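You operate a simulated robot arm through the tools that you are given. There is no shell and no other tool.

You are at the controls of a simulated robot arm. One attempt, no reset.

Task
Tighten both cassette screws with the click key that the label names.
Fine: each till the key clicks; stand the key back in its holder. Set down upright: what you pick out.

The check looks at the end state, three seconds after you hand in, the way a careful person would. Anything else that was tipped, shoved, dropped, spilled or broken makes it a failure.

Robot
A 6-joint arm with a two-finger parallel gripper, fixed in place. Base frame: the origin is on the floor under the middle of its stand, x ahead of it, y to its left, z up. Lengths are in cm, angles in rad, forces in N, time in s.
With the tool pointing down near the work surface it reaches from about 34 to 86 cm from the base axis. Its first joint turns from -2.007 to 2.007 rad. Payload 3.43 kg.
The TCP is the grasp point between the finger pads, 3.4 cm short of the fingertips. In the tool frame z runs along the fingers and y along their closing line. Largest opening 12.8 cm; finger width 2.4, thickness 1.2; the body of the gripper, 4.8 by 13 cm, starts 9.6 cm behind the TCP.
Orientation is told as [roll, pitch, yaw] about the base's x, y, z axes, in that order, counted from this pose: with the fingers straight down and closing along the base's y, the tool's x points along the base's -x, its y along +y and its z along -z.

Tools
- The arm moves only by the tool play_rows. Its arguments are lists of equal length, an entry for each row: "rotation": the turn, a rotation vector about the base's x, y, z in units of 120 degrees (1.0 is 120 degrees), a list of three; "offset": the shift along the base's x, y, z in units of 100 mm (1.0 is 100 mm), a list of three; "claw": the finger opening in cm, from 0 to 12.8. In form: {"rotation": [[wx, wy, wz], ...], "offset": [[tx, ty, tz], ...], "claw": [claw, ...]}. A call has 1 to 20 rows; each row is the pose to reach, as a shift and turn from the pose commanded when the call began. A call with a number of a shift or a turn outside -1 to 1 is refused whole. Rows are played at 5 a second. More than 5 cm and 0.15 rad between two rows, or a gripper value outside its range, and nothing of the call is played. Where a pose cannot be reached the arm comes as near as it can. A force on the tool above 60 N (or 10 N above the force at the start of the call, whichever is more), or a blocked arm, ends the call early, and 0.2 s more pass. Each finger travels about 10.8 cm/s and halts on what it meets, pressing with about 23 N; the grip force reading is that of the motor and also rises with nothing between the fingers. The clock runs only during rows and for 0.2 s after the last one: add rows that repeat a pose to give the fingers time. The reply holds the time, the measured pose of the TCP, the force on the tool along the base axes, the opening and the grip force, in the units named above and with some noise, with the torque about the TCP (base axes, N m) and any sound that the robot's microphone picked up, and new pictures: "show" is both (left out), scene, wrist or none.
- Cameras (640 x 400 px; columns grow to the right, rows downward): "scene" is fixed at [4.3, -49.91, 167.96]; the picture's right is [0.87, -0.49, 0.00], its down [-0.23, -0.42, -0.88] and it looks along [0.43, 0.77, -0.48] (base axes); focal length 356 px, centre (320, 200). "wrist" rides on the gripper at [7.6, -1.1, -16] in the tool frame; the picture's right is [0.15, 0.99, 0.00], its down [-0.88, 0.13, -0.46] and it looks along [-0.45, 0.07, 0.89] (tool axes); focal length 234 px, centre (320, 200).
- slide_trunk(by): moves the trunk up (or, below 0, down) by that many cm; the arm rides with it, the base frame stays. It gives what a move gives, with no picture.
- probe_pixels(camera, pixels): for up to 12 pixels [column, row] of the newest picture of that camera ("zoom" is the newest enlarged one), the place [x, y, z] in the base frame of the surface seen there, good to about 0.3 cm, but the place of the scene camera against the robot may be out by one fixed shift of up to 1.8 cm in any direction. The clock stands still meanwhile.
- zoom(camera, box): a new picture of the part [left, top, right, bottom] of that camera's present view, enlarged. The clock stands still meanwhile.
- job_done(): hands the job in; it is judged then, once.

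Open the gripper and draw the arm clear of the work before you hand the job in, unless the task says otherwise.

The tools are called after "Call:" by a JSON object that holds its "fn" and its "kwargs". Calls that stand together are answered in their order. play_rows: Moves the arm, as the interface text tells. Its arguments: {"type":"object","properties":{"rotation":{"type":"array"},"offset":{"type":"array"},"claw":{"type":"array"},"show":{"type":"string","enum":["both","scene","wrist","none"]}},"required":["rotation","offset","claw"]} The other tools are called the same way: slide_trunk (by) moves the trunk up or down; probe_pixels (camera, pixels) gives the place of the surface under pixels of a picture; zoom (camera, box) takes an enlarged picture of a part of a camera's view; job_done () hands the job in.

At the start:

```text
time: 0.0
ee_pos: [32.83, 46.19, 122.09]
tool_rot: [0.0, 0.0, 0.0]
ft_force: [1.0, -0.2, 0.0]
moment: [-0.02, -0.03, 0.02]
width: 12.83
grip_force: 0.0
trunk travel left (down, up): [-65.0, 14.0]
```

scene: 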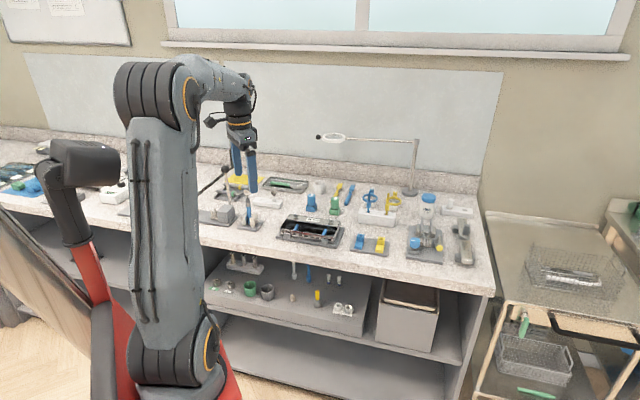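
wrist: 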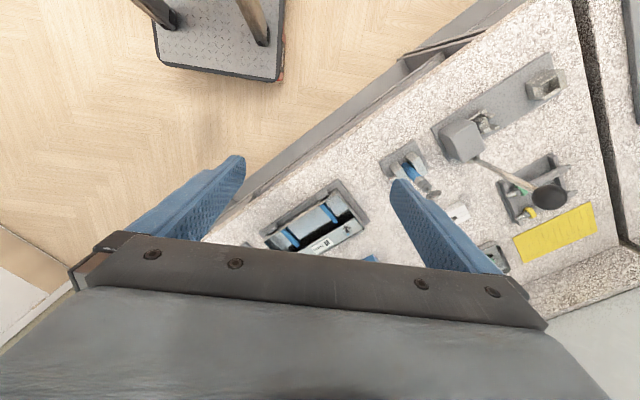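

The scene shows a bench with many items; I need to find the cassette, its label and the click keys. I zoom into the bench's middle and right, and the wrist view's bench.

Call:
{"fn": "zoom", "kwargs": {"camera": "scene", "box": [180, 150, 340, 250]}}

Call:
{"fn": "zoom", "kwargs": {"camera": "scene", "box": [340, 170, 500, 270]}}

Call:
{"fn": "zoom", "kwargs": {"camera": "wrist", "box": [240, 160, 400, 260]}}

Call:
{"fn": "zoom", "kwargs": {"camera": "wrist", "box": [360, 50, 620, 280]}}

Call:
{"fn": "zoom", "kwargs": {"camera": "scene", "box": [200, 240, 380, 350]}}

Call:
{"fn": "zoom", "kwargs": {"camera": "scene", "box": [0, 130, 160, 230]}}

```text
4.00 times, centred on (260, 200) of scene
```

zoom: 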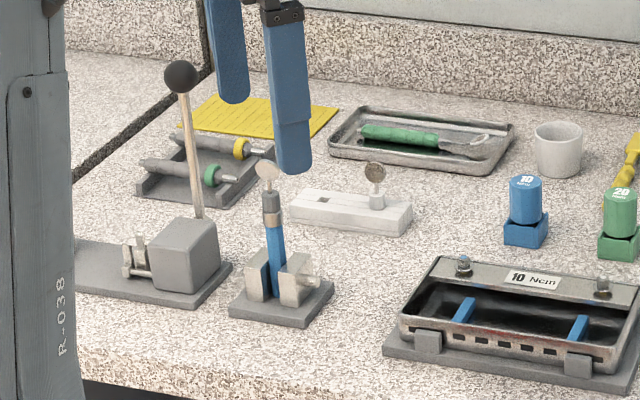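

```text
4.00 times, centred on (420, 220) of scene
```

zoom: 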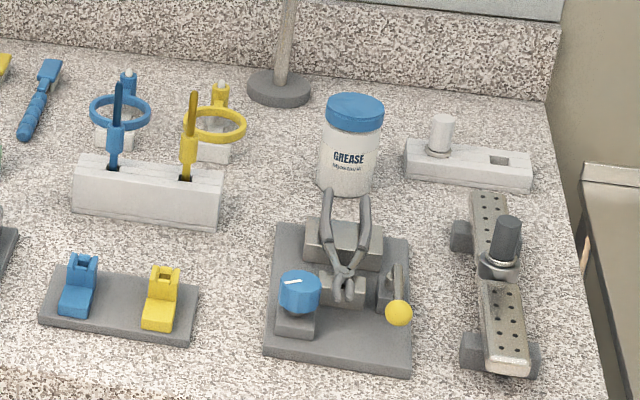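

```text
4.00 times, centred on (320, 210) of wrist
```

zoom: 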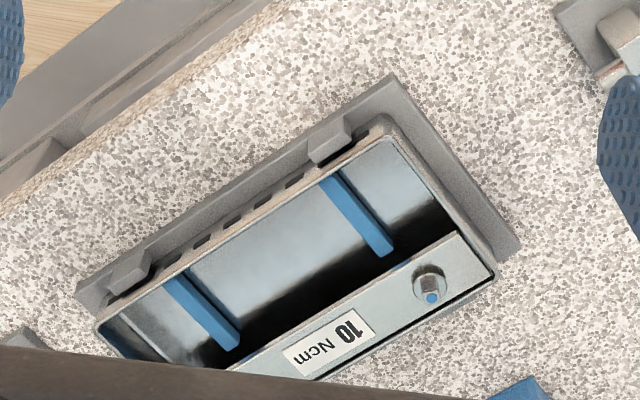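

```text
1.74 times, centred on (490, 165) of wrist
```

zoom: 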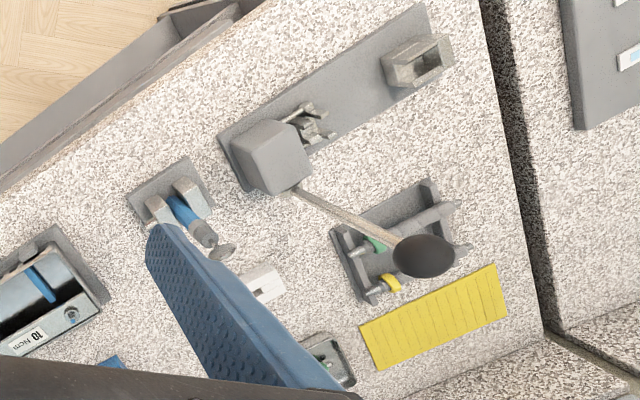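

```text
3.56 times, centred on (290, 295) of scene
```

zoom: 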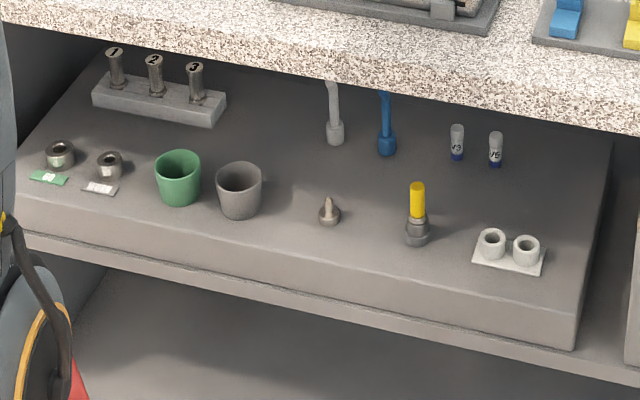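

```text
4.00 times, centred on (80, 180) of scene
```

zoom: 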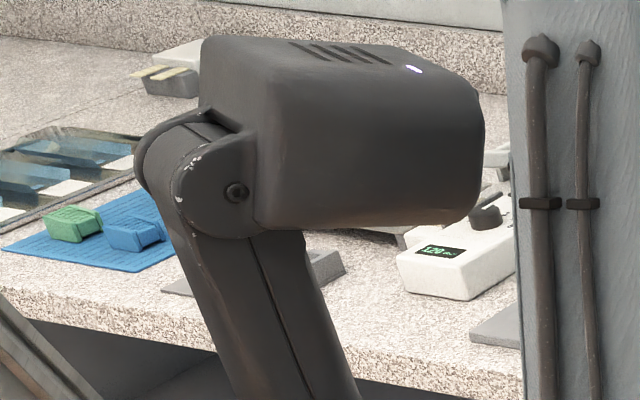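

The cassette's label reads "10 Ncm" and the blue key at scene (311,200) reads "10", the green one "20". I enlarge further the cassette and keys to see the form of key, holder and screws.

Call:
{"fn": "zoom", "kwargs": {"camera": "scene", "box": [295, 185, 351, 220]}}

Call:
{"fn": "probe_pixels", "kwargs": {"camera": "scene", "pixels": [[311, 195], [311, 202], [311, 209], [335, 198], [335, 204], [335, 211], [296, 215], [331, 221], [312, 219], [300, 203], [320, 215]]}}

Call:
{"fn": "zoom", "kwargs": {"camera": "scene", "box": [272, 205, 352, 255]}}

Call:
{"fn": "probe_pixels", "kwargs": {"camera": "wrist", "pixels": [[347, 230], [347, 234], [343, 228], [325, 245], [355, 240], [300, 210], [366, 257], [390, 200]]}}

```text
11.43 times, centred on (323, 202) of scene
```

zoom: 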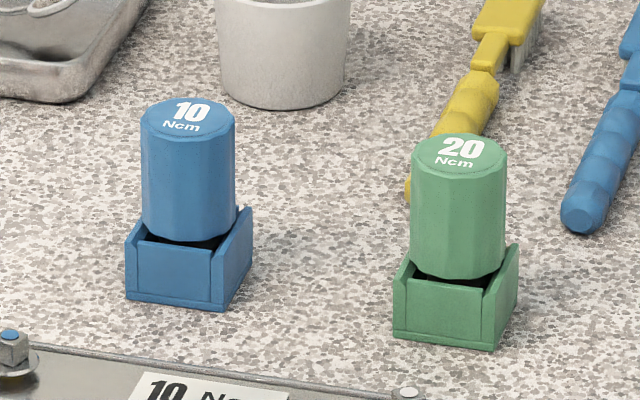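

```text
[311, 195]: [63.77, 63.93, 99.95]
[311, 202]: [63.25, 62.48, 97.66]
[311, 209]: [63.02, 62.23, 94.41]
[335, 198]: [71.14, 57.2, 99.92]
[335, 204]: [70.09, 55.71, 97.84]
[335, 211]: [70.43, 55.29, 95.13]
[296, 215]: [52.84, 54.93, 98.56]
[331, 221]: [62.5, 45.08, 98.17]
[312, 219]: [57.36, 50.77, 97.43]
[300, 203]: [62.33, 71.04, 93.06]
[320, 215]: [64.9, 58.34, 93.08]
```

```text
8.00 times, centred on (312, 230) of scene
```

zoom: 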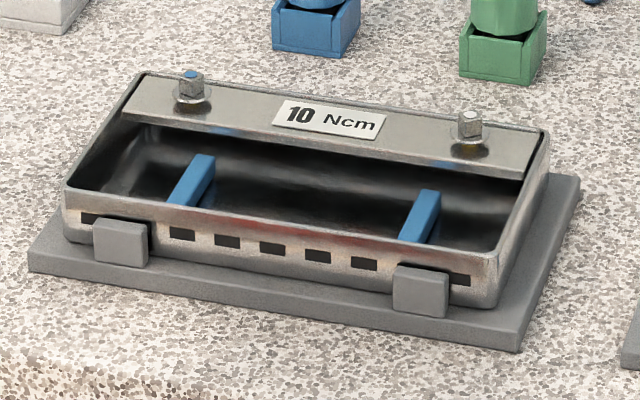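

```text
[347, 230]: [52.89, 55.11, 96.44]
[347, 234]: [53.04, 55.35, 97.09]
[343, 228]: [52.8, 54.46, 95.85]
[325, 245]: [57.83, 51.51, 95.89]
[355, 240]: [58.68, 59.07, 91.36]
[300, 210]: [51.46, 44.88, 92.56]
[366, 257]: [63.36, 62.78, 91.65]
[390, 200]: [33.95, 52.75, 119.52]
```

Wrist and scene probes differ by about 1.5 cm in z, so I will rely on the wrist camera near the work. I probe the robot's own shoulder and elbow in the scene picture, to judge reach to the keys at about 89 cm radius.

Call:
{"fn": "probe_pixels", "kwargs": {"camera": "scene", "pixels": [[165, 370], [205, 350], [160, 385], [150, 95], [190, 95], [240, 115], [238, 140], [252, 180], [100, 350], [130, 250]]}}

Call:
{"fn": "zoom", "kwargs": {"camera": "wrist", "box": [340, 215, 420, 265]}}

```text
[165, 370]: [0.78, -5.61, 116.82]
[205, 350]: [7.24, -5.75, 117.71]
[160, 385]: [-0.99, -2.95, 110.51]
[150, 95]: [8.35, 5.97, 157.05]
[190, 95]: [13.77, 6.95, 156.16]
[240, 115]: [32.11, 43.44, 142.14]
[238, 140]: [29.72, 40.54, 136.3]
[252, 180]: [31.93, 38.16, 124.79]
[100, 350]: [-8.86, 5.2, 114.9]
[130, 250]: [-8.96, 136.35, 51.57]
```

```text
8.00 times, centred on (380, 240) of wrist
```

zoom: 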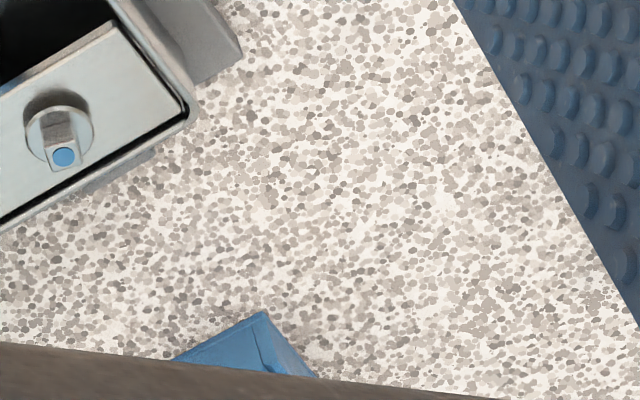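

The shoulder sits near z≈115 and the wrist near z≈142, so the keys should be near the reach limit. Before moving I probe the lamp head at scene (333,137), its post, the lever's ball (225,169) and other tall things.

Call:
{"fn": "probe_pixels", "kwargs": {"camera": "scene", "pixels": [[333, 137], [319, 137], [345, 138], [380, 140], [414, 145], [412, 190], [225, 169], [428, 197], [248, 197], [274, 193], [320, 187], [345, 185]]}}

Call:
{"fn": "zoom", "kwargs": {"camera": "scene", "box": [300, 115, 440, 203]}}

```text
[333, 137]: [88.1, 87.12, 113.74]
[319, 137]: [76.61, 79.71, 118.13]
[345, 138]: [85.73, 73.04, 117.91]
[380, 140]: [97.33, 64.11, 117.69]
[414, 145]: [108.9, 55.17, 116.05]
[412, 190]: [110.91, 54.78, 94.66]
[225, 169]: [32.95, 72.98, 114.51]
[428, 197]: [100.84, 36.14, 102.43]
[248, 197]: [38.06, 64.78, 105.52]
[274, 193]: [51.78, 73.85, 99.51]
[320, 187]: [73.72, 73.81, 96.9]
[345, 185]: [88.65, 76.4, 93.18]
```

```text
4.55 times, centred on (370, 159) of scene
```

zoom: 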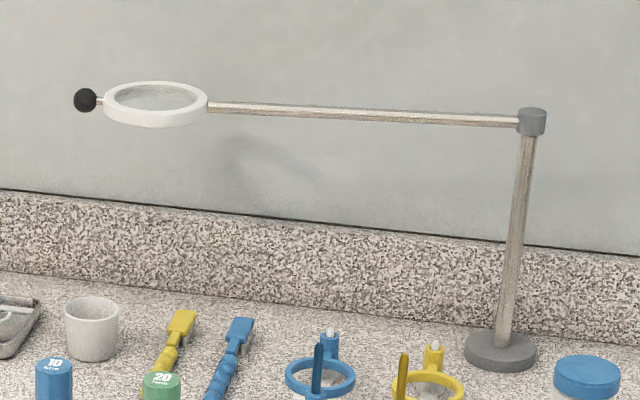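

The lamp head is near (80,77,118), clear of the keys; the lever ball is at (33,73,114). I move toward the cassette at the same height, turning the tool 45° so the camera looks radially outward.

Call:
{"fn": "play_rows", "kwargs": {"rotation": [[0, 0, 0.0625], [0, 0, 0.125], [0, 0, 0.1875], [0, 0, 0.25], [0, 0, 0.3125], [0, 0, 0.375], [0, 0, 0.375]], "offset": [[0.15, 0.05, 0], [0.3, 0.1, 0], [0.5, 0.15, 0], [0.7, 0.2, 0], [0.85, 0.25, 0], [1.0, 0.3, 0], [1.0, 0.3, 0]], "claw": [12.8, 12.8, 12.8, 12.8, 12.8, 12.8, 12.8], "show": "both"}}

```text
time: 1.6
ee_pos: [42.94, 49.21, 122.04]
tool_rot: [0.0, 0.0, 0.787]
ft_force: [0.0, -0.7, -0.6]
moment: [0.0, 0.05, 0.0]
width: 12.81
grip_force: 0.0
trunk travel left (down, up): [-65.0, 14.0]
```

scene: 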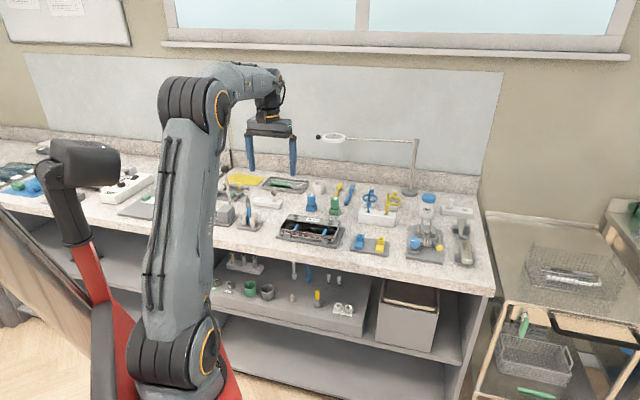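
wrist: 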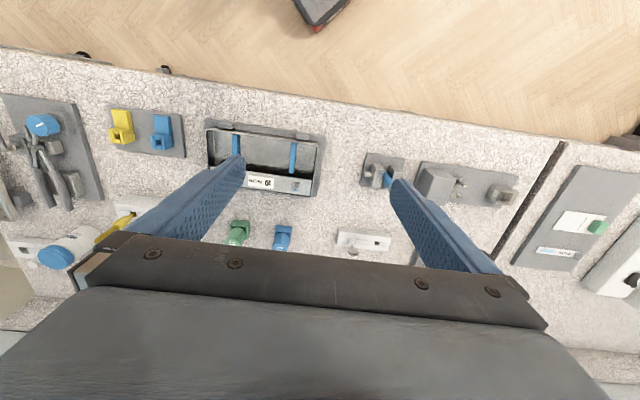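

Now the cassette is at wrist (265,165), the green key at (237,232) and blue key at (283,238). I zoom and probe these from the wrist camera.

Call:
{"fn": "zoom", "kwargs": {"camera": "wrist", "box": [200, 110, 340, 198]}}

Call:
{"fn": "zoom", "kwargs": {"camera": "wrist", "box": [216, 200, 312, 260]}}

Call:
{"fn": "probe_pixels", "kwargs": {"camera": "wrist", "pixels": [[283, 245], [283, 240], [282, 232], [237, 240], [239, 224], [296, 186], [228, 178], [262, 182], [300, 220], [225, 225], [266, 140]]}}

```text
4.55 times, centred on (270, 154) of wrist
```

zoom: 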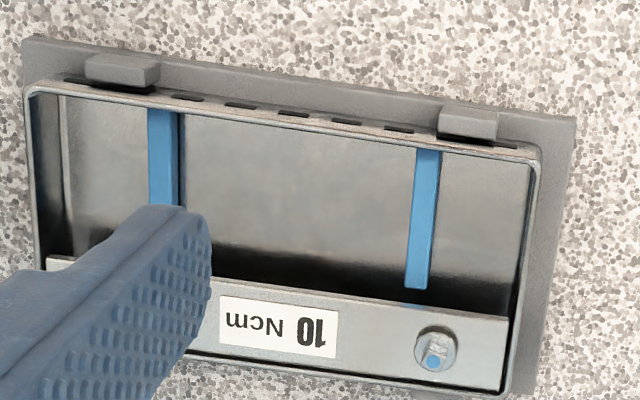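

```text
6.67 times, centred on (264, 230) of wrist
```

zoom: 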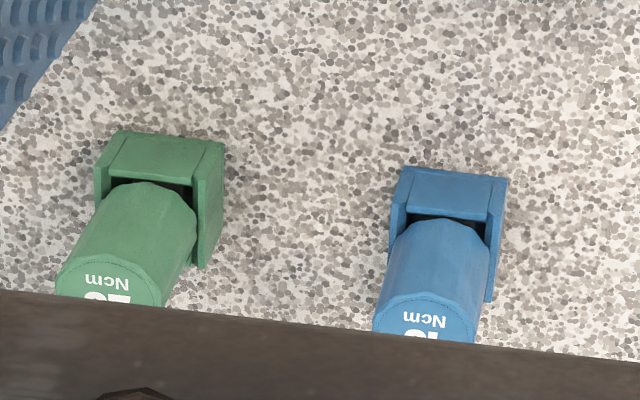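

```text
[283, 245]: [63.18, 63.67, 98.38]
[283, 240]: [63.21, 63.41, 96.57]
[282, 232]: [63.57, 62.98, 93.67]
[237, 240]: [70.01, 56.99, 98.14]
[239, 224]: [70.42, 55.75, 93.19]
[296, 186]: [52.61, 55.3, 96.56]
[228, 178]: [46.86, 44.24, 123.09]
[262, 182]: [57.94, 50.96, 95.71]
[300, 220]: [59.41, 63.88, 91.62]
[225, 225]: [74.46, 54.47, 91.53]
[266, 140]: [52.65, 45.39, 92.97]
```

The blue key stands at about (64,64.4), top z≈98.4, which is ~91 cm out. I move outward at the same height to look down on the key and test reach.

Call:
{"fn": "play_rows", "kwargs": {"rotation": [[0, 0, 0], [0, 0, 0], [0, 0, 0], [0, 0, 0], [0, 0, 0], [0, 0, 0]], "offset": [[0.25, 0.2, 0], [0.5, 0.4, 0], [0.75, 0.6, -0.1], [1.0, 0.8, -0.2], [1.0, 0.8, -0.2], [1.0, 0.8, -0.2]], "claw": [12.8, 12.8, 12.8, 12.8, 12.8, 12.8], "show": "both"}}

```text
time: 3.0
ee_pos: [53.09, 57.24, 120.14]
tool_rot: [-0.001, 0.001, 0.786]
ft_force: [0.5, -0.2, 0.2]
moment: [0.0, 0.01, -0.02]
width: 12.81
grip_force: 0.0
trunk travel left (down, up): [-65.0, 14.0]
```

scene: 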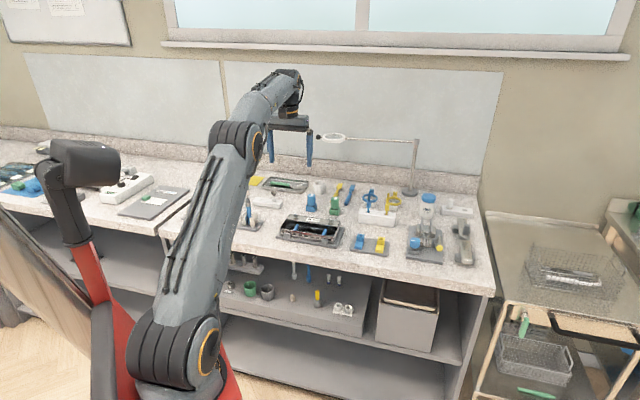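
wrist: 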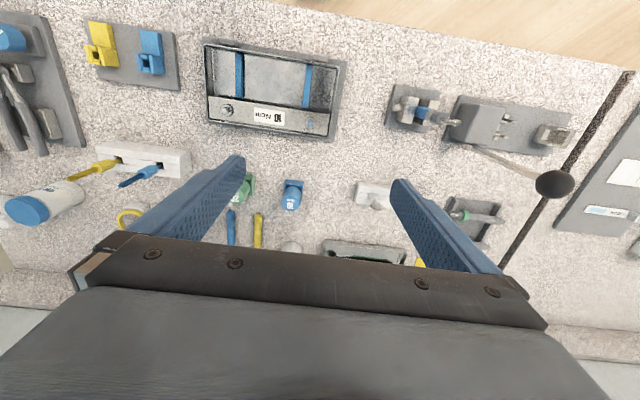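

The reach is fine here at 78 cm. Both keys show upright at wrist (292,193) and (245,188); I zoom on these and the screws before moving further.

Call:
{"fn": "zoom", "kwargs": {"camera": "wrist", "box": [230, 165, 326, 225]}}

Call:
{"fn": "zoom", "kwargs": {"camera": "wrist", "box": [200, 60, 344, 150]}}

Call:
{"fn": "probe_pixels", "kwargs": {"camera": "wrist", "pixels": [[290, 205], [290, 200], [293, 190], [294, 182], [244, 198], [246, 183], [311, 128], [227, 110], [270, 117], [305, 180], [283, 180], [320, 200]]}}

```text
6.67 times, centred on (278, 195) of wrist
```

zoom: 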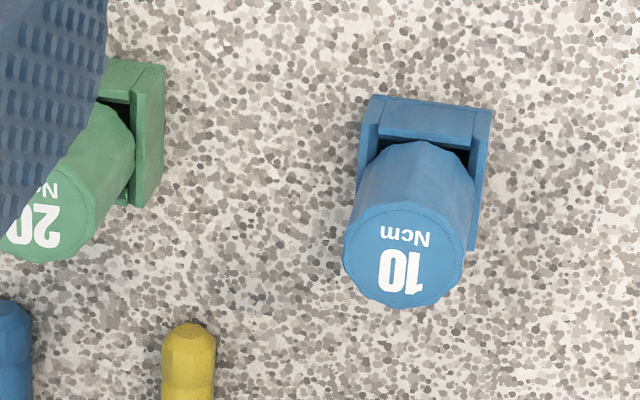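

```text
4.44 times, centred on (272, 105) of wrist
```

zoom: 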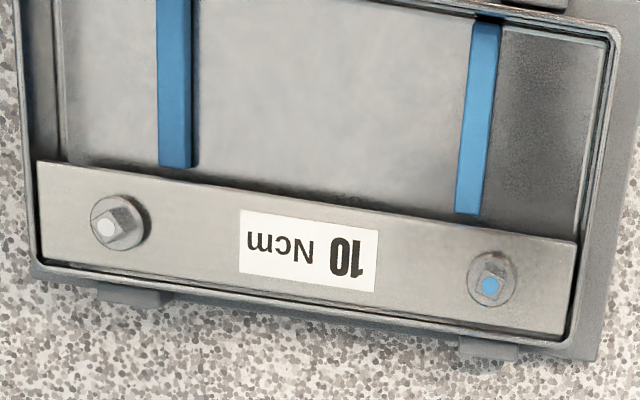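

```text
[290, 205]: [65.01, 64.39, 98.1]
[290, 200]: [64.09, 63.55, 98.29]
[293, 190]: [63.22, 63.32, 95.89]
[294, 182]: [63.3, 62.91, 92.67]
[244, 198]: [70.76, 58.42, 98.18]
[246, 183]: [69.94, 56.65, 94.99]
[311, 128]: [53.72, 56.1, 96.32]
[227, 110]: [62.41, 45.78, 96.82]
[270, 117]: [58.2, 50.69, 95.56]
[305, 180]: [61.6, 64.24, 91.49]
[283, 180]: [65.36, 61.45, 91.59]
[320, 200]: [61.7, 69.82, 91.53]
```

Key's top centre is at wrist (290.7,203) ≈ (64.6,64.1,98.2), ~91 cm from the base axis. I test the reach further out at height z≈113, staying above the keys.

Call:
{"fn": "play_rows", "kwargs": {"rotation": [[0, 0, 0], [0, 0, 0], [0, 0, 0], [0, 0, 0], [0, 0, 0], [0, 0, 0]], "offset": [[0.25, 0.15, -0.2], [0.5, 0.3, -0.4], [0.75, 0.45, -0.6], [0.95, 0.57, -0.7], [0.95, 0.57, -0.7], [0.95, 0.57, -0.7]], "claw": [12.8, 12.8, 12.8, 12.8, 12.8, 12.8], "show": "both"}}

```text
time: 4.4
ee_pos: [59.03, 59.4, 111.97]
tool_rot: [-0.001, 0.001, 0.785]
ft_force: [-0.8, 0.5, 0.2]
moment: [-0.03, 0.0, -0.03]
width: 12.8
grip_force: 0.0
out of reach, approached as far as the arm can: row 2, 3, 4, 5, 6
trunk travel left (down, up): [-65.0, 14.0]
```

scene: 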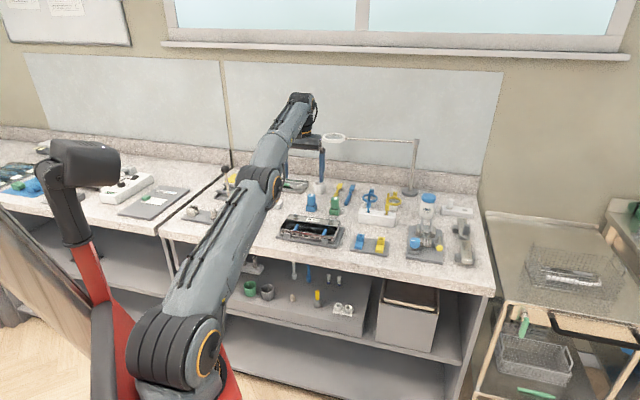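
wrist: 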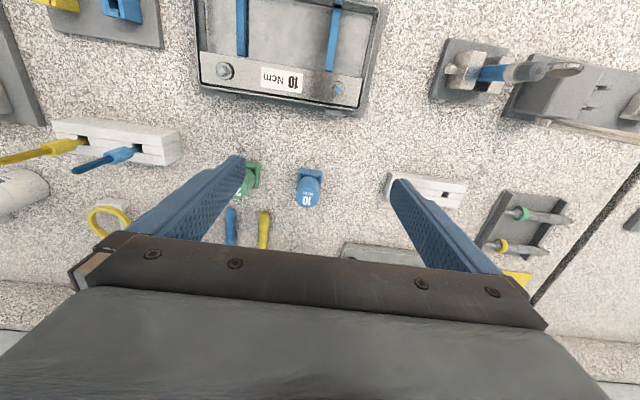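

The arm stalled at r≈83.7 cm with the tool vertical, so the key will need a small outward tilt of the tool about its closing line. I zoom on the key and holder and the screws from here to get geometry.

Call:
{"fn": "zoom", "kwargs": {"camera": "wrist", "box": [276, 155, 340, 215]}}

Call:
{"fn": "zoom", "kwargs": {"camera": "wrist", "box": [190, 30, 390, 130]}}

Call:
{"fn": "probe_pixels", "kwargs": {"camera": "wrist", "pixels": [[307, 199], [307, 193], [308, 185], [310, 178], [311, 174], [312, 170], [299, 172], [322, 180], [338, 89], [226, 70], [282, 78], [250, 185]]}}

```text
6.67 times, centred on (308, 185) of wrist
```

zoom: 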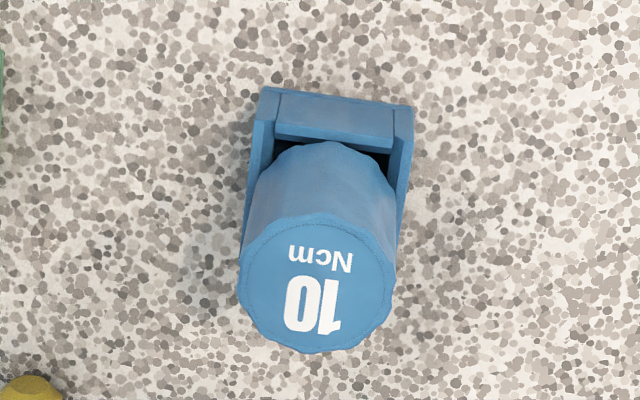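

```text
3.20 times, centred on (290, 80) of wrist
```

zoom: 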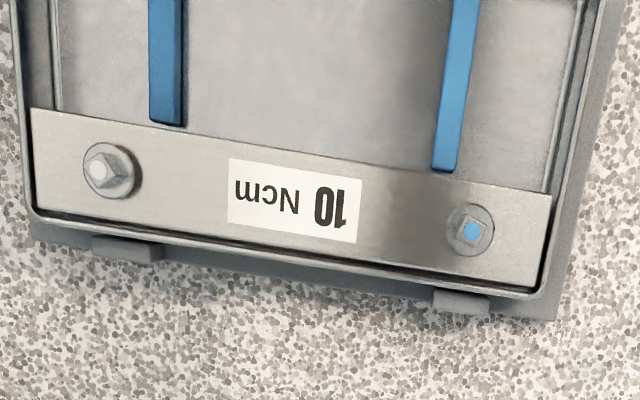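

```text
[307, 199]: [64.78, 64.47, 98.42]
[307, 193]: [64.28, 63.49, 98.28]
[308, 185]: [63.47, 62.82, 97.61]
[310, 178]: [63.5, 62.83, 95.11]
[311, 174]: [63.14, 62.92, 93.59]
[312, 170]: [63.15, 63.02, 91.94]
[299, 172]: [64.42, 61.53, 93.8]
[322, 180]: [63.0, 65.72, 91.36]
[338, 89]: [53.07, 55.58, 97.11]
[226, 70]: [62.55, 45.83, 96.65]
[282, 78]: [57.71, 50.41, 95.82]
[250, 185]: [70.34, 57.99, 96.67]
```

The key top centre (zoom (315,285)) is ≈(64.65,64.2,98.3) and holder walls top at z≈93.8. I back off from the stretched pose, tilt the tool 0.3 rad outward about its closing line and narrow the claw to 6.5 so it clears the green key 8.6 cm away.

Call:
{"fn": "play_rows", "kwargs": {"rotation": [[0, 0, 0], [0.025, -0.025, 0], [0.05, -0.05, 0], [0.075, -0.075, 0], [0.1013, -0.1013, 0], [0.1013, -0.1013, 0], [0.1013, -0.1013, 0]], "offset": [[-0.25, -0.25, 0], [-0.5, -0.5, 0], [-0.5, -0.5, 0], [-0.5, -0.5, 0], [-0.5, -0.5, 0], [-0.5, -0.5, 0], [-0.5, -0.5, 0]], "claw": [12.8, 12, 10, 8, 6.5, 6.5, 6.5], "show": "both"}}

```text
time: 6.0
ee_pos: [53.96, 54.2, 112.02]
tool_rot: [-0.002, -0.299, 0.784]
ft_force: [-0.2, 0.4, 1.0]
moment: [0.01, -0.01, 0.01]
width: 6.49
grip_force: 0.0
trunk travel left (down, up): [-65.0, 14.0]
```

scene: 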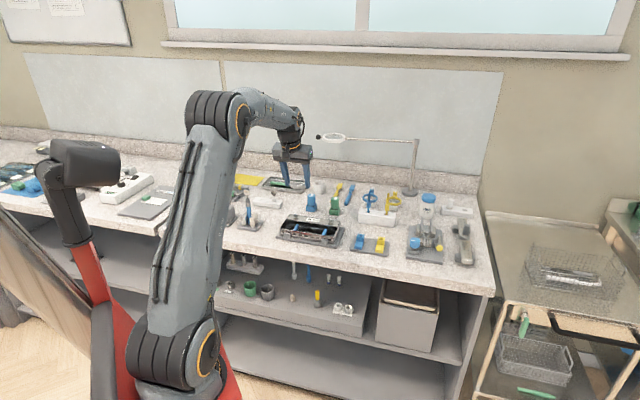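
wrist: 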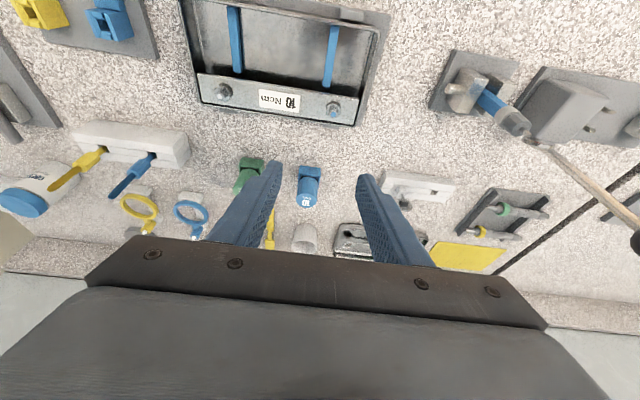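

The tilt is reached (pitch -0.299) and the commanded pose follows the clamped one. I move to above the blue key at z≈106, tips about 4 cm above the key's top.

Call:
{"fn": "play_rows", "kwargs": {"rotation": [[0, 0, 0], [0, 0, 0], [0, 0, 0], [0, 0, 0], [0, 0, 0], [0, 0, 0], [0, 0, 0]], "offset": [[0.2, 0.2, -0.1], [0.4, 0.4, -0.2], [0.6, 0.6, -0.35], [0.8, 0.8, -0.5], [1.0, 1.0, -0.6], [1.0, 1.0, -0.6], [1.0, 1.0, -0.6]], "claw": [6.5, 6.5, 6.5, 6.5, 6.5, 6.5, 6.5], "show": "both"}}

```text
time: 7.6
ee_pos: [63.93, 64.51, 105.97]
tool_rot: [0.001, -0.299, 0.786]
ft_force: [1.2, 0.0, 0.6]
moment: [0.01, -0.02, 0.01]
width: 6.52
grip_force: 0.2
trunk travel left (down, up): [-65.0, 14.0]
```

scene: 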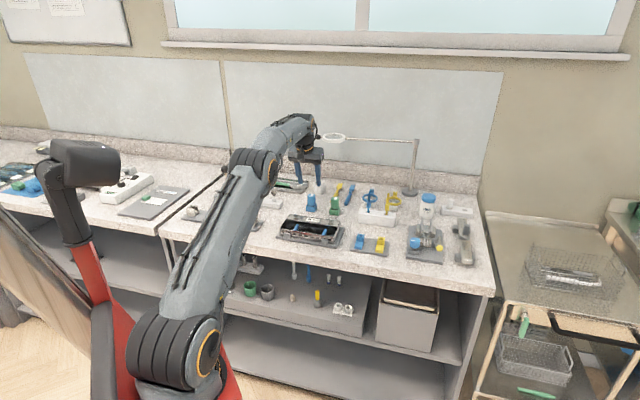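
wrist: 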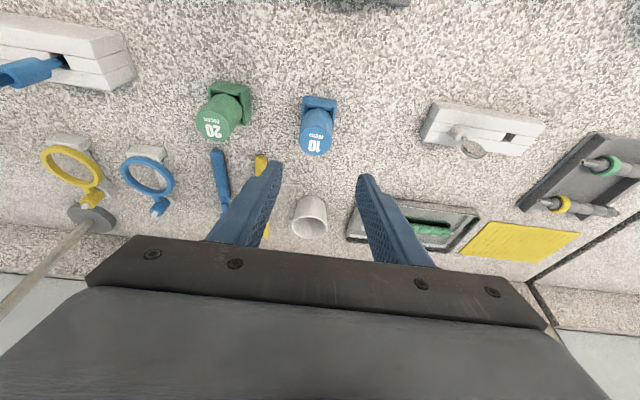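

The tilted pose reaches r≈90.8 cm. The blue key's top is at wrist (314,143); I zoom and probe for a precise centre.

Call:
{"fn": "zoom", "kwargs": {"camera": "wrist", "box": [272, 90, 368, 150]}}

Call:
{"fn": "probe_pixels", "kwargs": {"camera": "wrist", "pixels": [[314, 143], [314, 150], [305, 143], [323, 144], [315, 137], [316, 110], [304, 100], [334, 103], [318, 99], [319, 122], [222, 128]]}}

```text
6.67 times, centred on (320, 120) of wrist
```

zoom: 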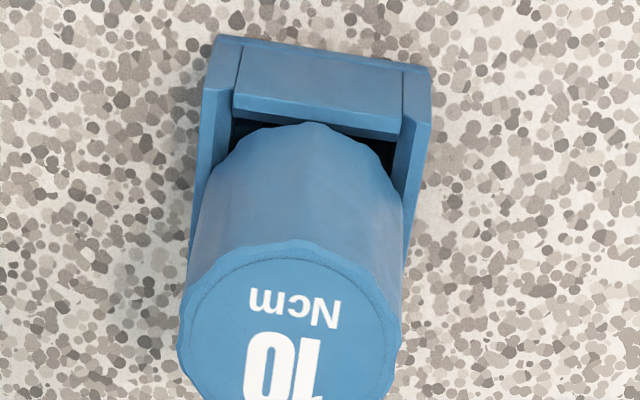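

```text
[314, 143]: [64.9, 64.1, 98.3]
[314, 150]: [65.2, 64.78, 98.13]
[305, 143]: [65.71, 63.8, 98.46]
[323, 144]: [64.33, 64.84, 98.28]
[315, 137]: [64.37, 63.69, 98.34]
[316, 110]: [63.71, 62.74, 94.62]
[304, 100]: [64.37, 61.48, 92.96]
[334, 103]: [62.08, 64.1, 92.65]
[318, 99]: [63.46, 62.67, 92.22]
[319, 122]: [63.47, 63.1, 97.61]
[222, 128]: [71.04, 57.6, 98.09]
```

Triangulating the key's disc (zoom centre (290,350)) and the holder's front corners gives a centre of (64.55,64.2), key Ø≈3.3, wall tops at z≈93.9. I centre the TCP and descend partway to z≈101.

Call:
{"fn": "play_rows", "kwargs": {"rotation": [[0, 0, 0], [0, 0, 0], [0, 0, 0], [0, 0, 0], [0, 0, 0]], "offset": [[0.06, -0.03, 0], [0.06, -0.03, -0.2], [0.06, -0.03, -0.4], [0.06, -0.03, -0.5], [0.06, -0.03, -0.5]], "claw": [6.5, 6.5, 6.5, 6.5, 6.5], "show": "wrist"}}

Call:
{"fn": "zoom", "kwargs": {"camera": "wrist", "box": [220, 100, 420, 225]}}

```text
time: 8.8
ee_pos: [64.52, 64.0, 100.89]
tool_rot: [0.0, -0.299, 0.784]
ft_force: [-0.3, -0.4, 1.4]
moment: [-0.02, 0.01, -0.03]
width: 6.49
grip_force: 0.0
trunk travel left (down, up): [-65.0, 14.0]
```

wrist: 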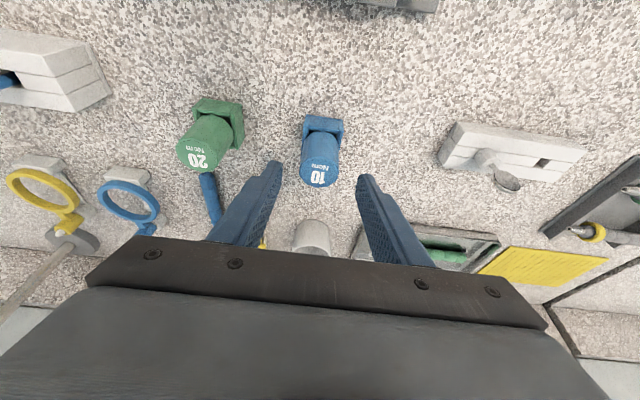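

```text
3.20 times, centred on (320, 162) of wrist
```

zoom: 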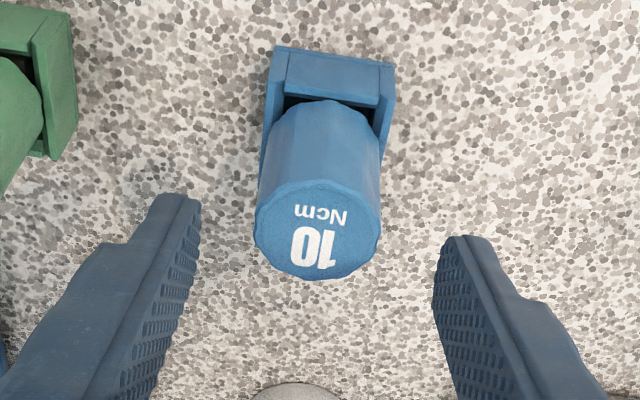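

Key top centre at zoom (317,230) lies midway between the pads, matching TCP xy within 0.2 cm. I descend to z≈97.9 and then close on the key.

Call:
{"fn": "play_rows", "kwargs": {"rotation": [[0, 0, 0], [0, 0, 0], [0, 0, 0], [0, 0, 0], [0, 0, 0], [0, 0, 0], [0, 0, 0], [0, 0, 0], [0, 0, 0], [0, 0, 0]], "offset": [[0, 0, -0.1], [0, 0, -0.2], [0, 0, -0.295], [0, 0, -0.295], [0, 0, -0.295], [0, 0, -0.295], [0, 0, -0.295], [0, 0, -0.295], [0, 0, -0.295], [0, 0, -0.295]], "claw": [6.5, 6.5, 6.5, 5.5, 4.5, 3.8, 3.4, 3.0, 2.6, 2.6], "show": "both"}}

Call:
{"fn": "zoom", "kwargs": {"camera": "wrist", "box": [220, 100, 420, 225]}}

```text
time: 11.0
ee_pos: [64.57, 63.95, 98.01]
tool_rot: [0.0, -0.301, 0.786]
ft_force: [-0.1, -0.4, -0.1]
moment: [-0.02, -0.02, 0.01]
width: 3.28
grip_force: 23.3
trunk travel left (down, up): [-65.0, 14.0]
```

scene: 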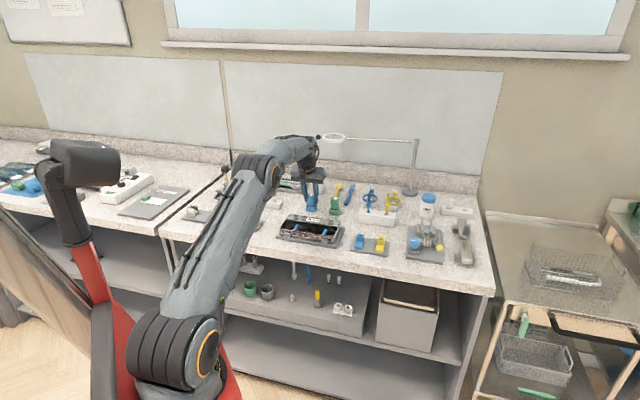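
wrist: 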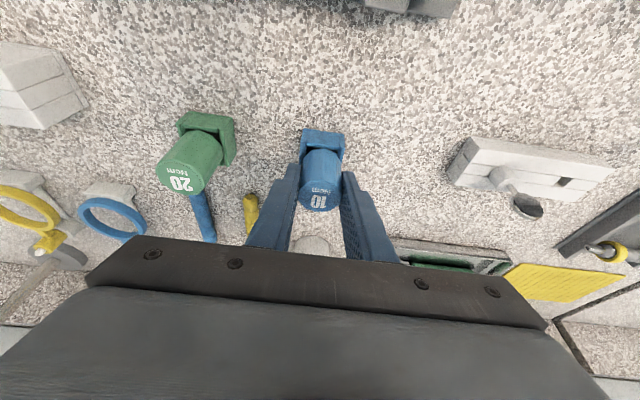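

```text
3.20 times, centred on (320, 162) of wrist
```

zoom: 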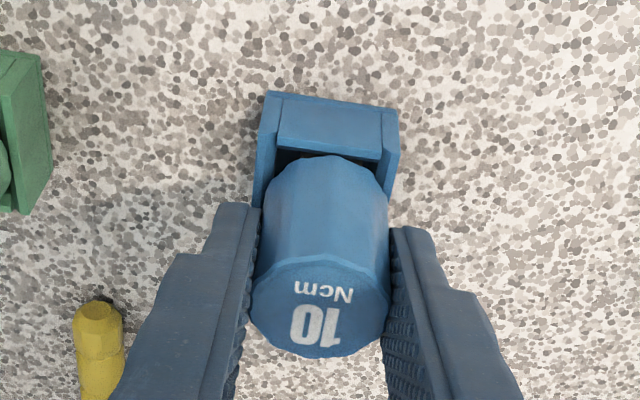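

The key is gripped (width 3.28, 23 N). I lift it straight up by 8.5 cm, and watch the key and holder.

Call:
{"fn": "play_rows", "kwargs": {"rotation": [[0, 0, 0], [0, 0, 0], [0, 0, 0], [0, 0, 0], [0, 0, 0], [0, 0, 0], [0, 0, 0], [0, 0, 0]], "offset": [[0, 0, 0.07], [0, 0, 0.15], [0, 0, 0.27], [0, 0, 0.4], [0, 0, 0.55], [0, 0, 0.7], [0, 0, 0.85], [0, 0, 0.85]], "claw": [2.6, 2.6, 2.6, 2.6, 2.6, 2.6, 2.6, 2.6], "show": "both"}}

Call:
{"fn": "zoom", "kwargs": {"camera": "wrist", "box": [240, 70, 400, 225]}}

Call:
{"fn": "zoom", "kwargs": {"camera": "scene", "box": [280, 160, 360, 210]}}

```text
time: 12.8
ee_pos: [64.51, 63.99, 106.47]
tool_rot: [0.001, -0.3, 0.784]
ft_force: [-0.8, -0.1, -0.6]
moment: [-0.02, 0.01, 0.04]
width: 3.25
grip_force: 22.8
trunk travel left (down, up): [-65.0, 14.0]
```

scene: 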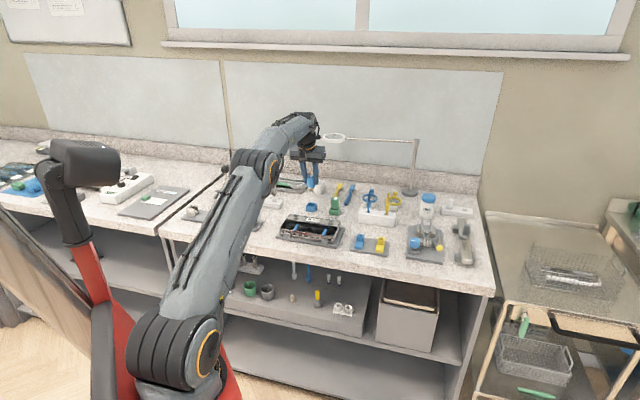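
wrist: 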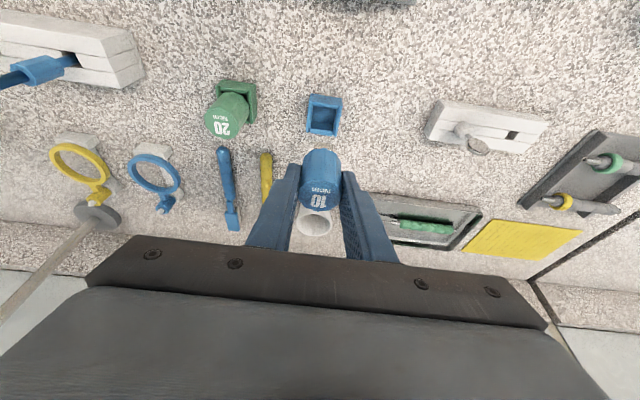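

```text
2.58 times, centred on (320, 148) of wrist
```

zoom: 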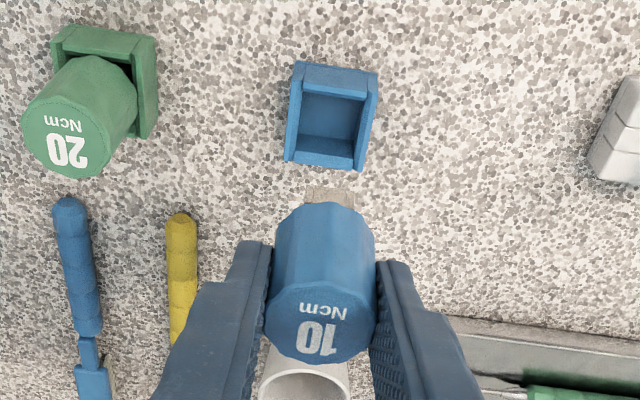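

```text
8.00 times, centred on (320, 185) of scene
```

zoom: 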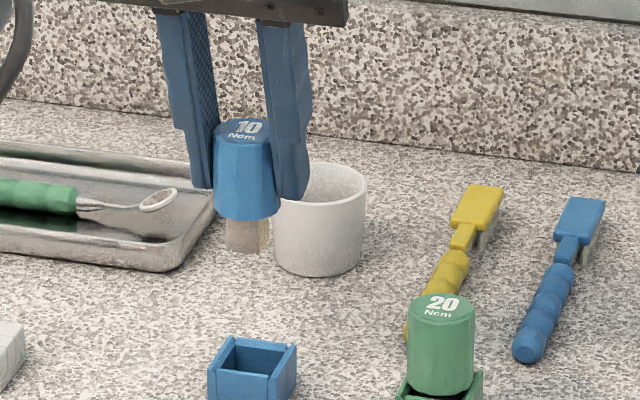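

The key is lifted cleanly and hangs vertical, with a metal socket shaft ~2 cm under the body; the holder stays in place. From earlier views I triangulated screw 1 ≈ (53.3,55.3) and screw 2 ≈ (63.1,45.7). I carry the key halfway toward screw 1 at this height and look again.

Call:
{"fn": "play_rows", "kwargs": {"rotation": [[0, 0, 0], [0, 0, 0], [0, 0, 0], [0, 0, 0], [0, 0, 0]], "offset": [[-0.2, -0.15, 0], [-0.4, -0.3, 0], [-0.6, -0.45, 0], [-0.7, -0.55, 0], [-0.7, -0.55, 0]], "claw": [2.6, 2.6, 2.6, 2.6, 2.6], "show": "wrist"}}

Call:
{"fn": "zoom", "kwargs": {"camera": "wrist", "box": [180, 0, 400, 137]}}

```text
time: 14.0
ee_pos: [57.49, 58.41, 106.45]
tool_rot: [0.0, -0.301, 0.785]
ft_force: [0.3, 0.4, -0.8]
moment: [-0.02, 0.04, -0.01]
width: 3.27
grip_force: 23.2
trunk travel left (down, up): [-65.0, 14.0]
```

wrist: 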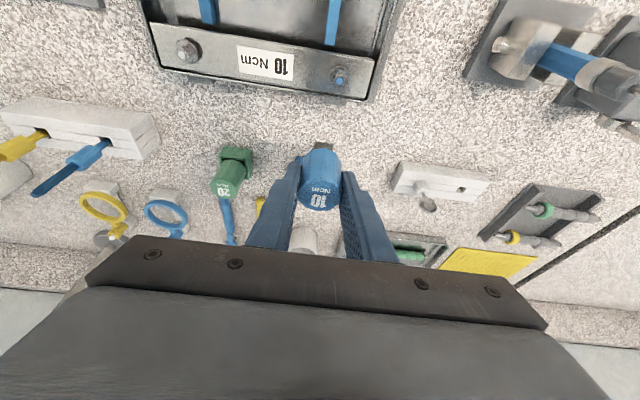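

```text
2.91 times, centred on (290, 68) of wrist
```

zoom: 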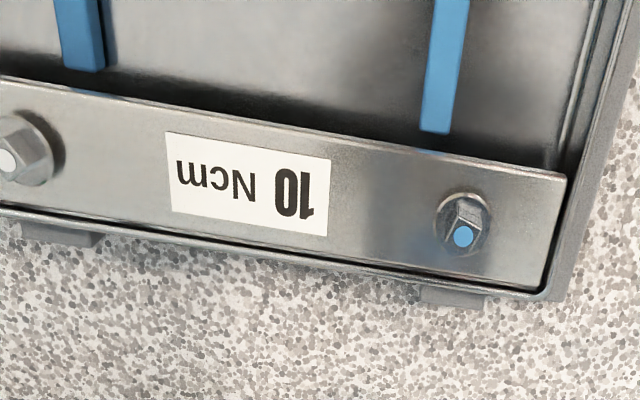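

Screw 1 (blue dot) shows at wrist (339,81), screw 2 at (186,50). I zoom tightly on each to get the hex centres and orientation.

Call:
{"fn": "zoom", "kwargs": {"camera": "wrist", "box": [316, 62, 364, 92]}}

Call:
{"fn": "zoom", "kwargs": {"camera": "wrist", "box": [164, 34, 212, 64]}}

Call:
{"fn": "zoom", "kwargs": {"camera": "wrist", "box": [280, 130, 360, 220]}}

Call:
{"fn": "probe_pixels", "kwargs": {"camera": "wrist", "pixels": [[339, 81], [340, 76], [338, 70], [182, 53], [186, 44], [352, 78], [325, 76], [265, 60], [322, 147], [300, 95]]}}

```text
13.33 times, centred on (340, 77) of wrist
```

zoom: 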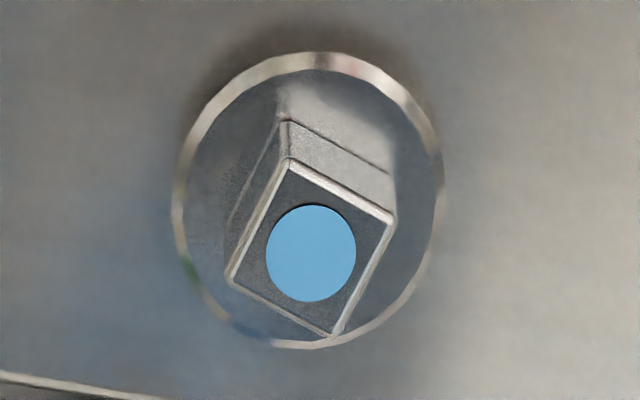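

```text
13.33 times, centred on (188, 49) of wrist
```

zoom: 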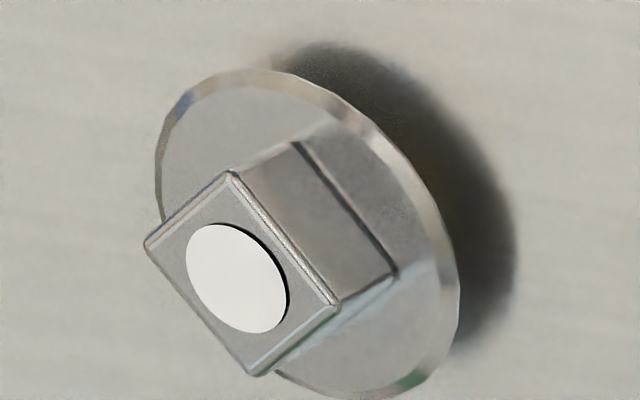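

```text
4.44 times, centred on (320, 175) of wrist
```

zoom: 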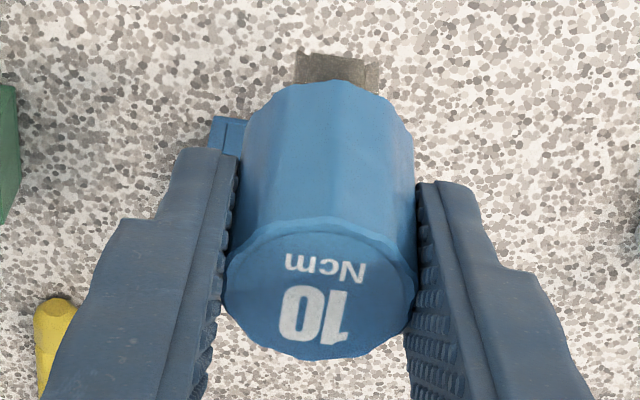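

```text
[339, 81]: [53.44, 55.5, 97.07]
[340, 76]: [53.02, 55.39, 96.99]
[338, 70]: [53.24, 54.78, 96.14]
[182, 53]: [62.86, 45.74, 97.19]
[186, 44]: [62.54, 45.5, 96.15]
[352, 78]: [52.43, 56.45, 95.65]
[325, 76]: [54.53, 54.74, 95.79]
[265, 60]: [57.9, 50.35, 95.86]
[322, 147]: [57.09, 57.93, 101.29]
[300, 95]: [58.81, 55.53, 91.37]
```

Heads are square: screw 1 (zoom corners (288,160),(395,218),(335,333),(230,280)) has centre ≈(53.25,55.2), edges at ~28° mod 90; screw 2 centre ≈(62.9,45.65), edges at ~-7.5° mod 90, with its flange raised. I zoom on the key's shaft to learn the socket orientation.

Call:
{"fn": "zoom", "kwargs": {"camera": "wrist", "box": [296, 132, 348, 164]}}

Call:
{"fn": "zoom", "kwargs": {"camera": "scene", "box": [280, 160, 340, 200]}}

Call:
{"fn": "zoom", "kwargs": {"camera": "scene", "box": [272, 205, 352, 255]}}

```text
12.31 times, centred on (322, 148) of wrist
```

zoom: 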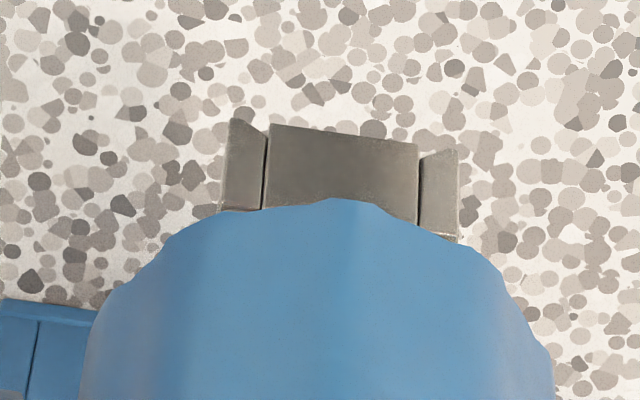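

```text
10.00 times, centred on (310, 180) of scene
```

zoom: 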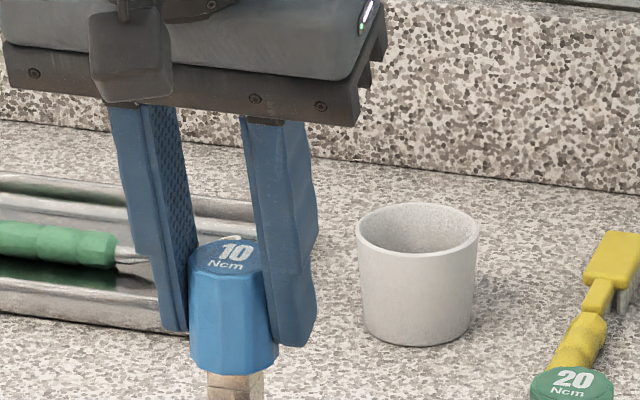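

```text
8.00 times, centred on (312, 230) of scene
```

zoom: 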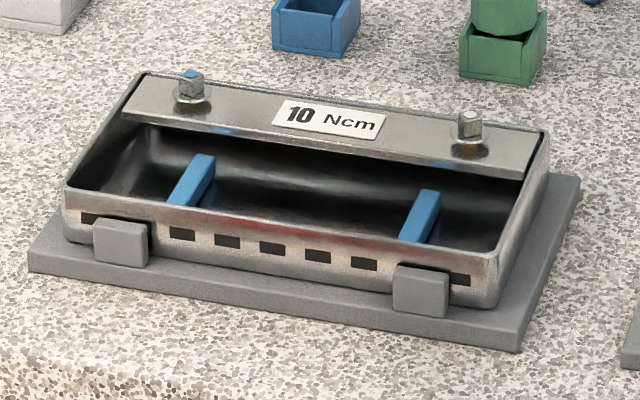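

The socket's walls run at ≈46.5° (front plate zoom (272,125)-(418,143)), so screw 1 (28° mod 90) needs +71.5° or −18.5°. I choose +71.5° to leave room for clockwise turning, moving above screw 1 at the same height.

Call:
{"fn": "play_rows", "kwargs": {"rotation": [[0, 0, 0.066], [0, 0, 0.132], [0, 0, 0.198], [0, 0, 0.264], [0, 0, 0.33], [0, 0, 0.396], [0, 0, 0.462], [0, 0, 0.528], [0, 0, 0.596], [0, 0, 0.596]], "offset": [[-0.05, -0.04, 0], [-0.1, -0.08, 0], [-0.15, -0.12, 0], [-0.2, -0.16, 0], [-0.25, -0.2, 0], [-0.3, -0.24, 0], [-0.35, -0.28, 0], [-0.4, -0.31, 0], [-0.425, -0.326, 0], [-0.425, -0.326, 0]], "claw": [2.6, 2.6, 2.6, 2.6, 2.6, 2.6, 2.6, 2.6, 2.6, 2.6], "show": "both"}}

Call:
{"fn": "zoom", "kwargs": {"camera": "wrist", "box": [240, 100, 400, 220]}}

Call:
{"fn": "zoom", "kwargs": {"camera": "scene", "box": [256, 170, 352, 230]}}

```text
time: 16.2
ee_pos: [53.23, 55.22, 106.55]
tool_rot: [0.001, -0.3, 2.035]
ft_force: [-0.3, -0.7, -0.4]
moment: [-0.04, -0.01, -0.01]
width: 3.27
grip_force: 23.3
trunk travel left (down, up): [-65.0, 14.0]
```

scene: 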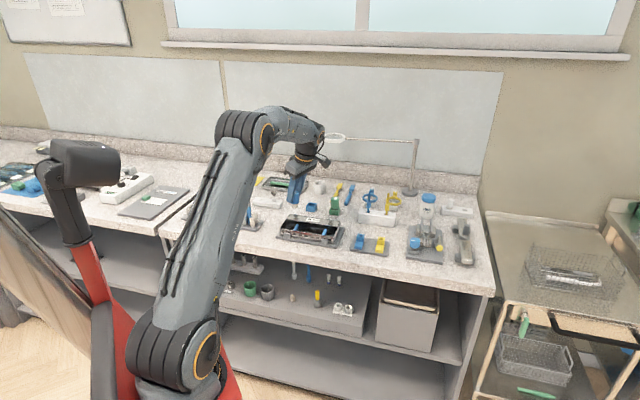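
wrist: 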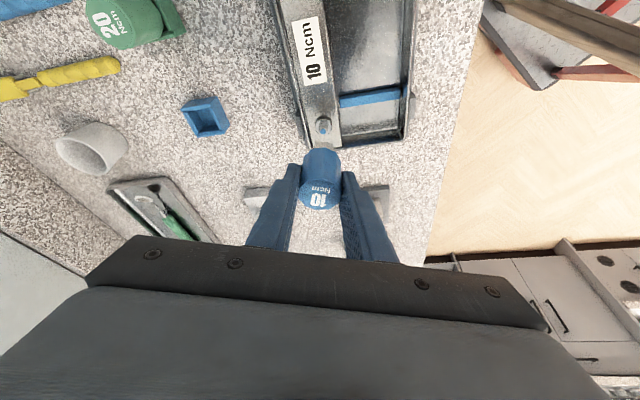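

```text
3.33 times, centred on (320, 160) of wrist
```

zoom: 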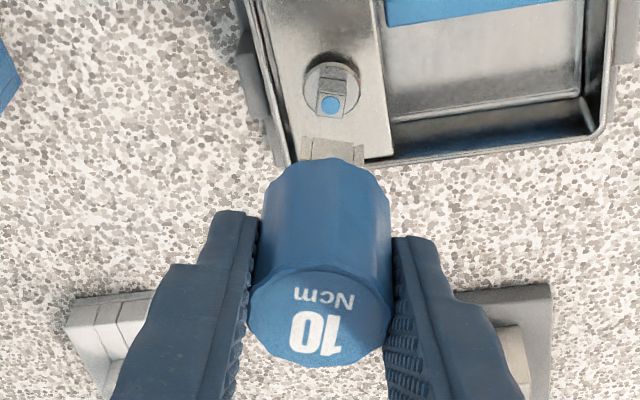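

```text
6.67 times, centred on (304, 200) of scene
```

zoom: 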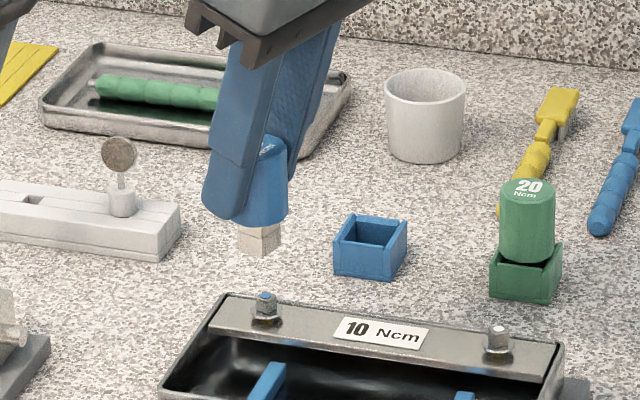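

Now the screw with the blue dot shows at wrist (323,129) just in front of the shaft. I zoom tightly to compare orientation and lateral alignment.

Call:
{"fn": "zoom", "kwargs": {"camera": "wrist", "box": [296, 115, 352, 150]}}

Call:
{"fn": "probe_pixels", "kwargs": {"camera": "wrist", "pixels": [[323, 131], [323, 122], [312, 130], [334, 128], [323, 144], [315, 144], [331, 145], [320, 198]]}}

```text
11.43 times, centred on (324, 132) of wrist
```

zoom: 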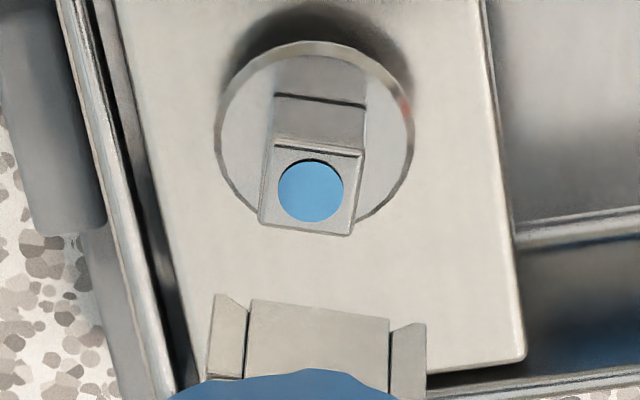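

```text
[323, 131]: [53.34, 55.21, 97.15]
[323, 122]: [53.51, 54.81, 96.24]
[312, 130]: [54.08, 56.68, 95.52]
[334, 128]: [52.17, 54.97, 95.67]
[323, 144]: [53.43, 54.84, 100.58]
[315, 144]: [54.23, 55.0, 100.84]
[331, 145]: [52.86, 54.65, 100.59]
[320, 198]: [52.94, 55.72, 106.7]
```

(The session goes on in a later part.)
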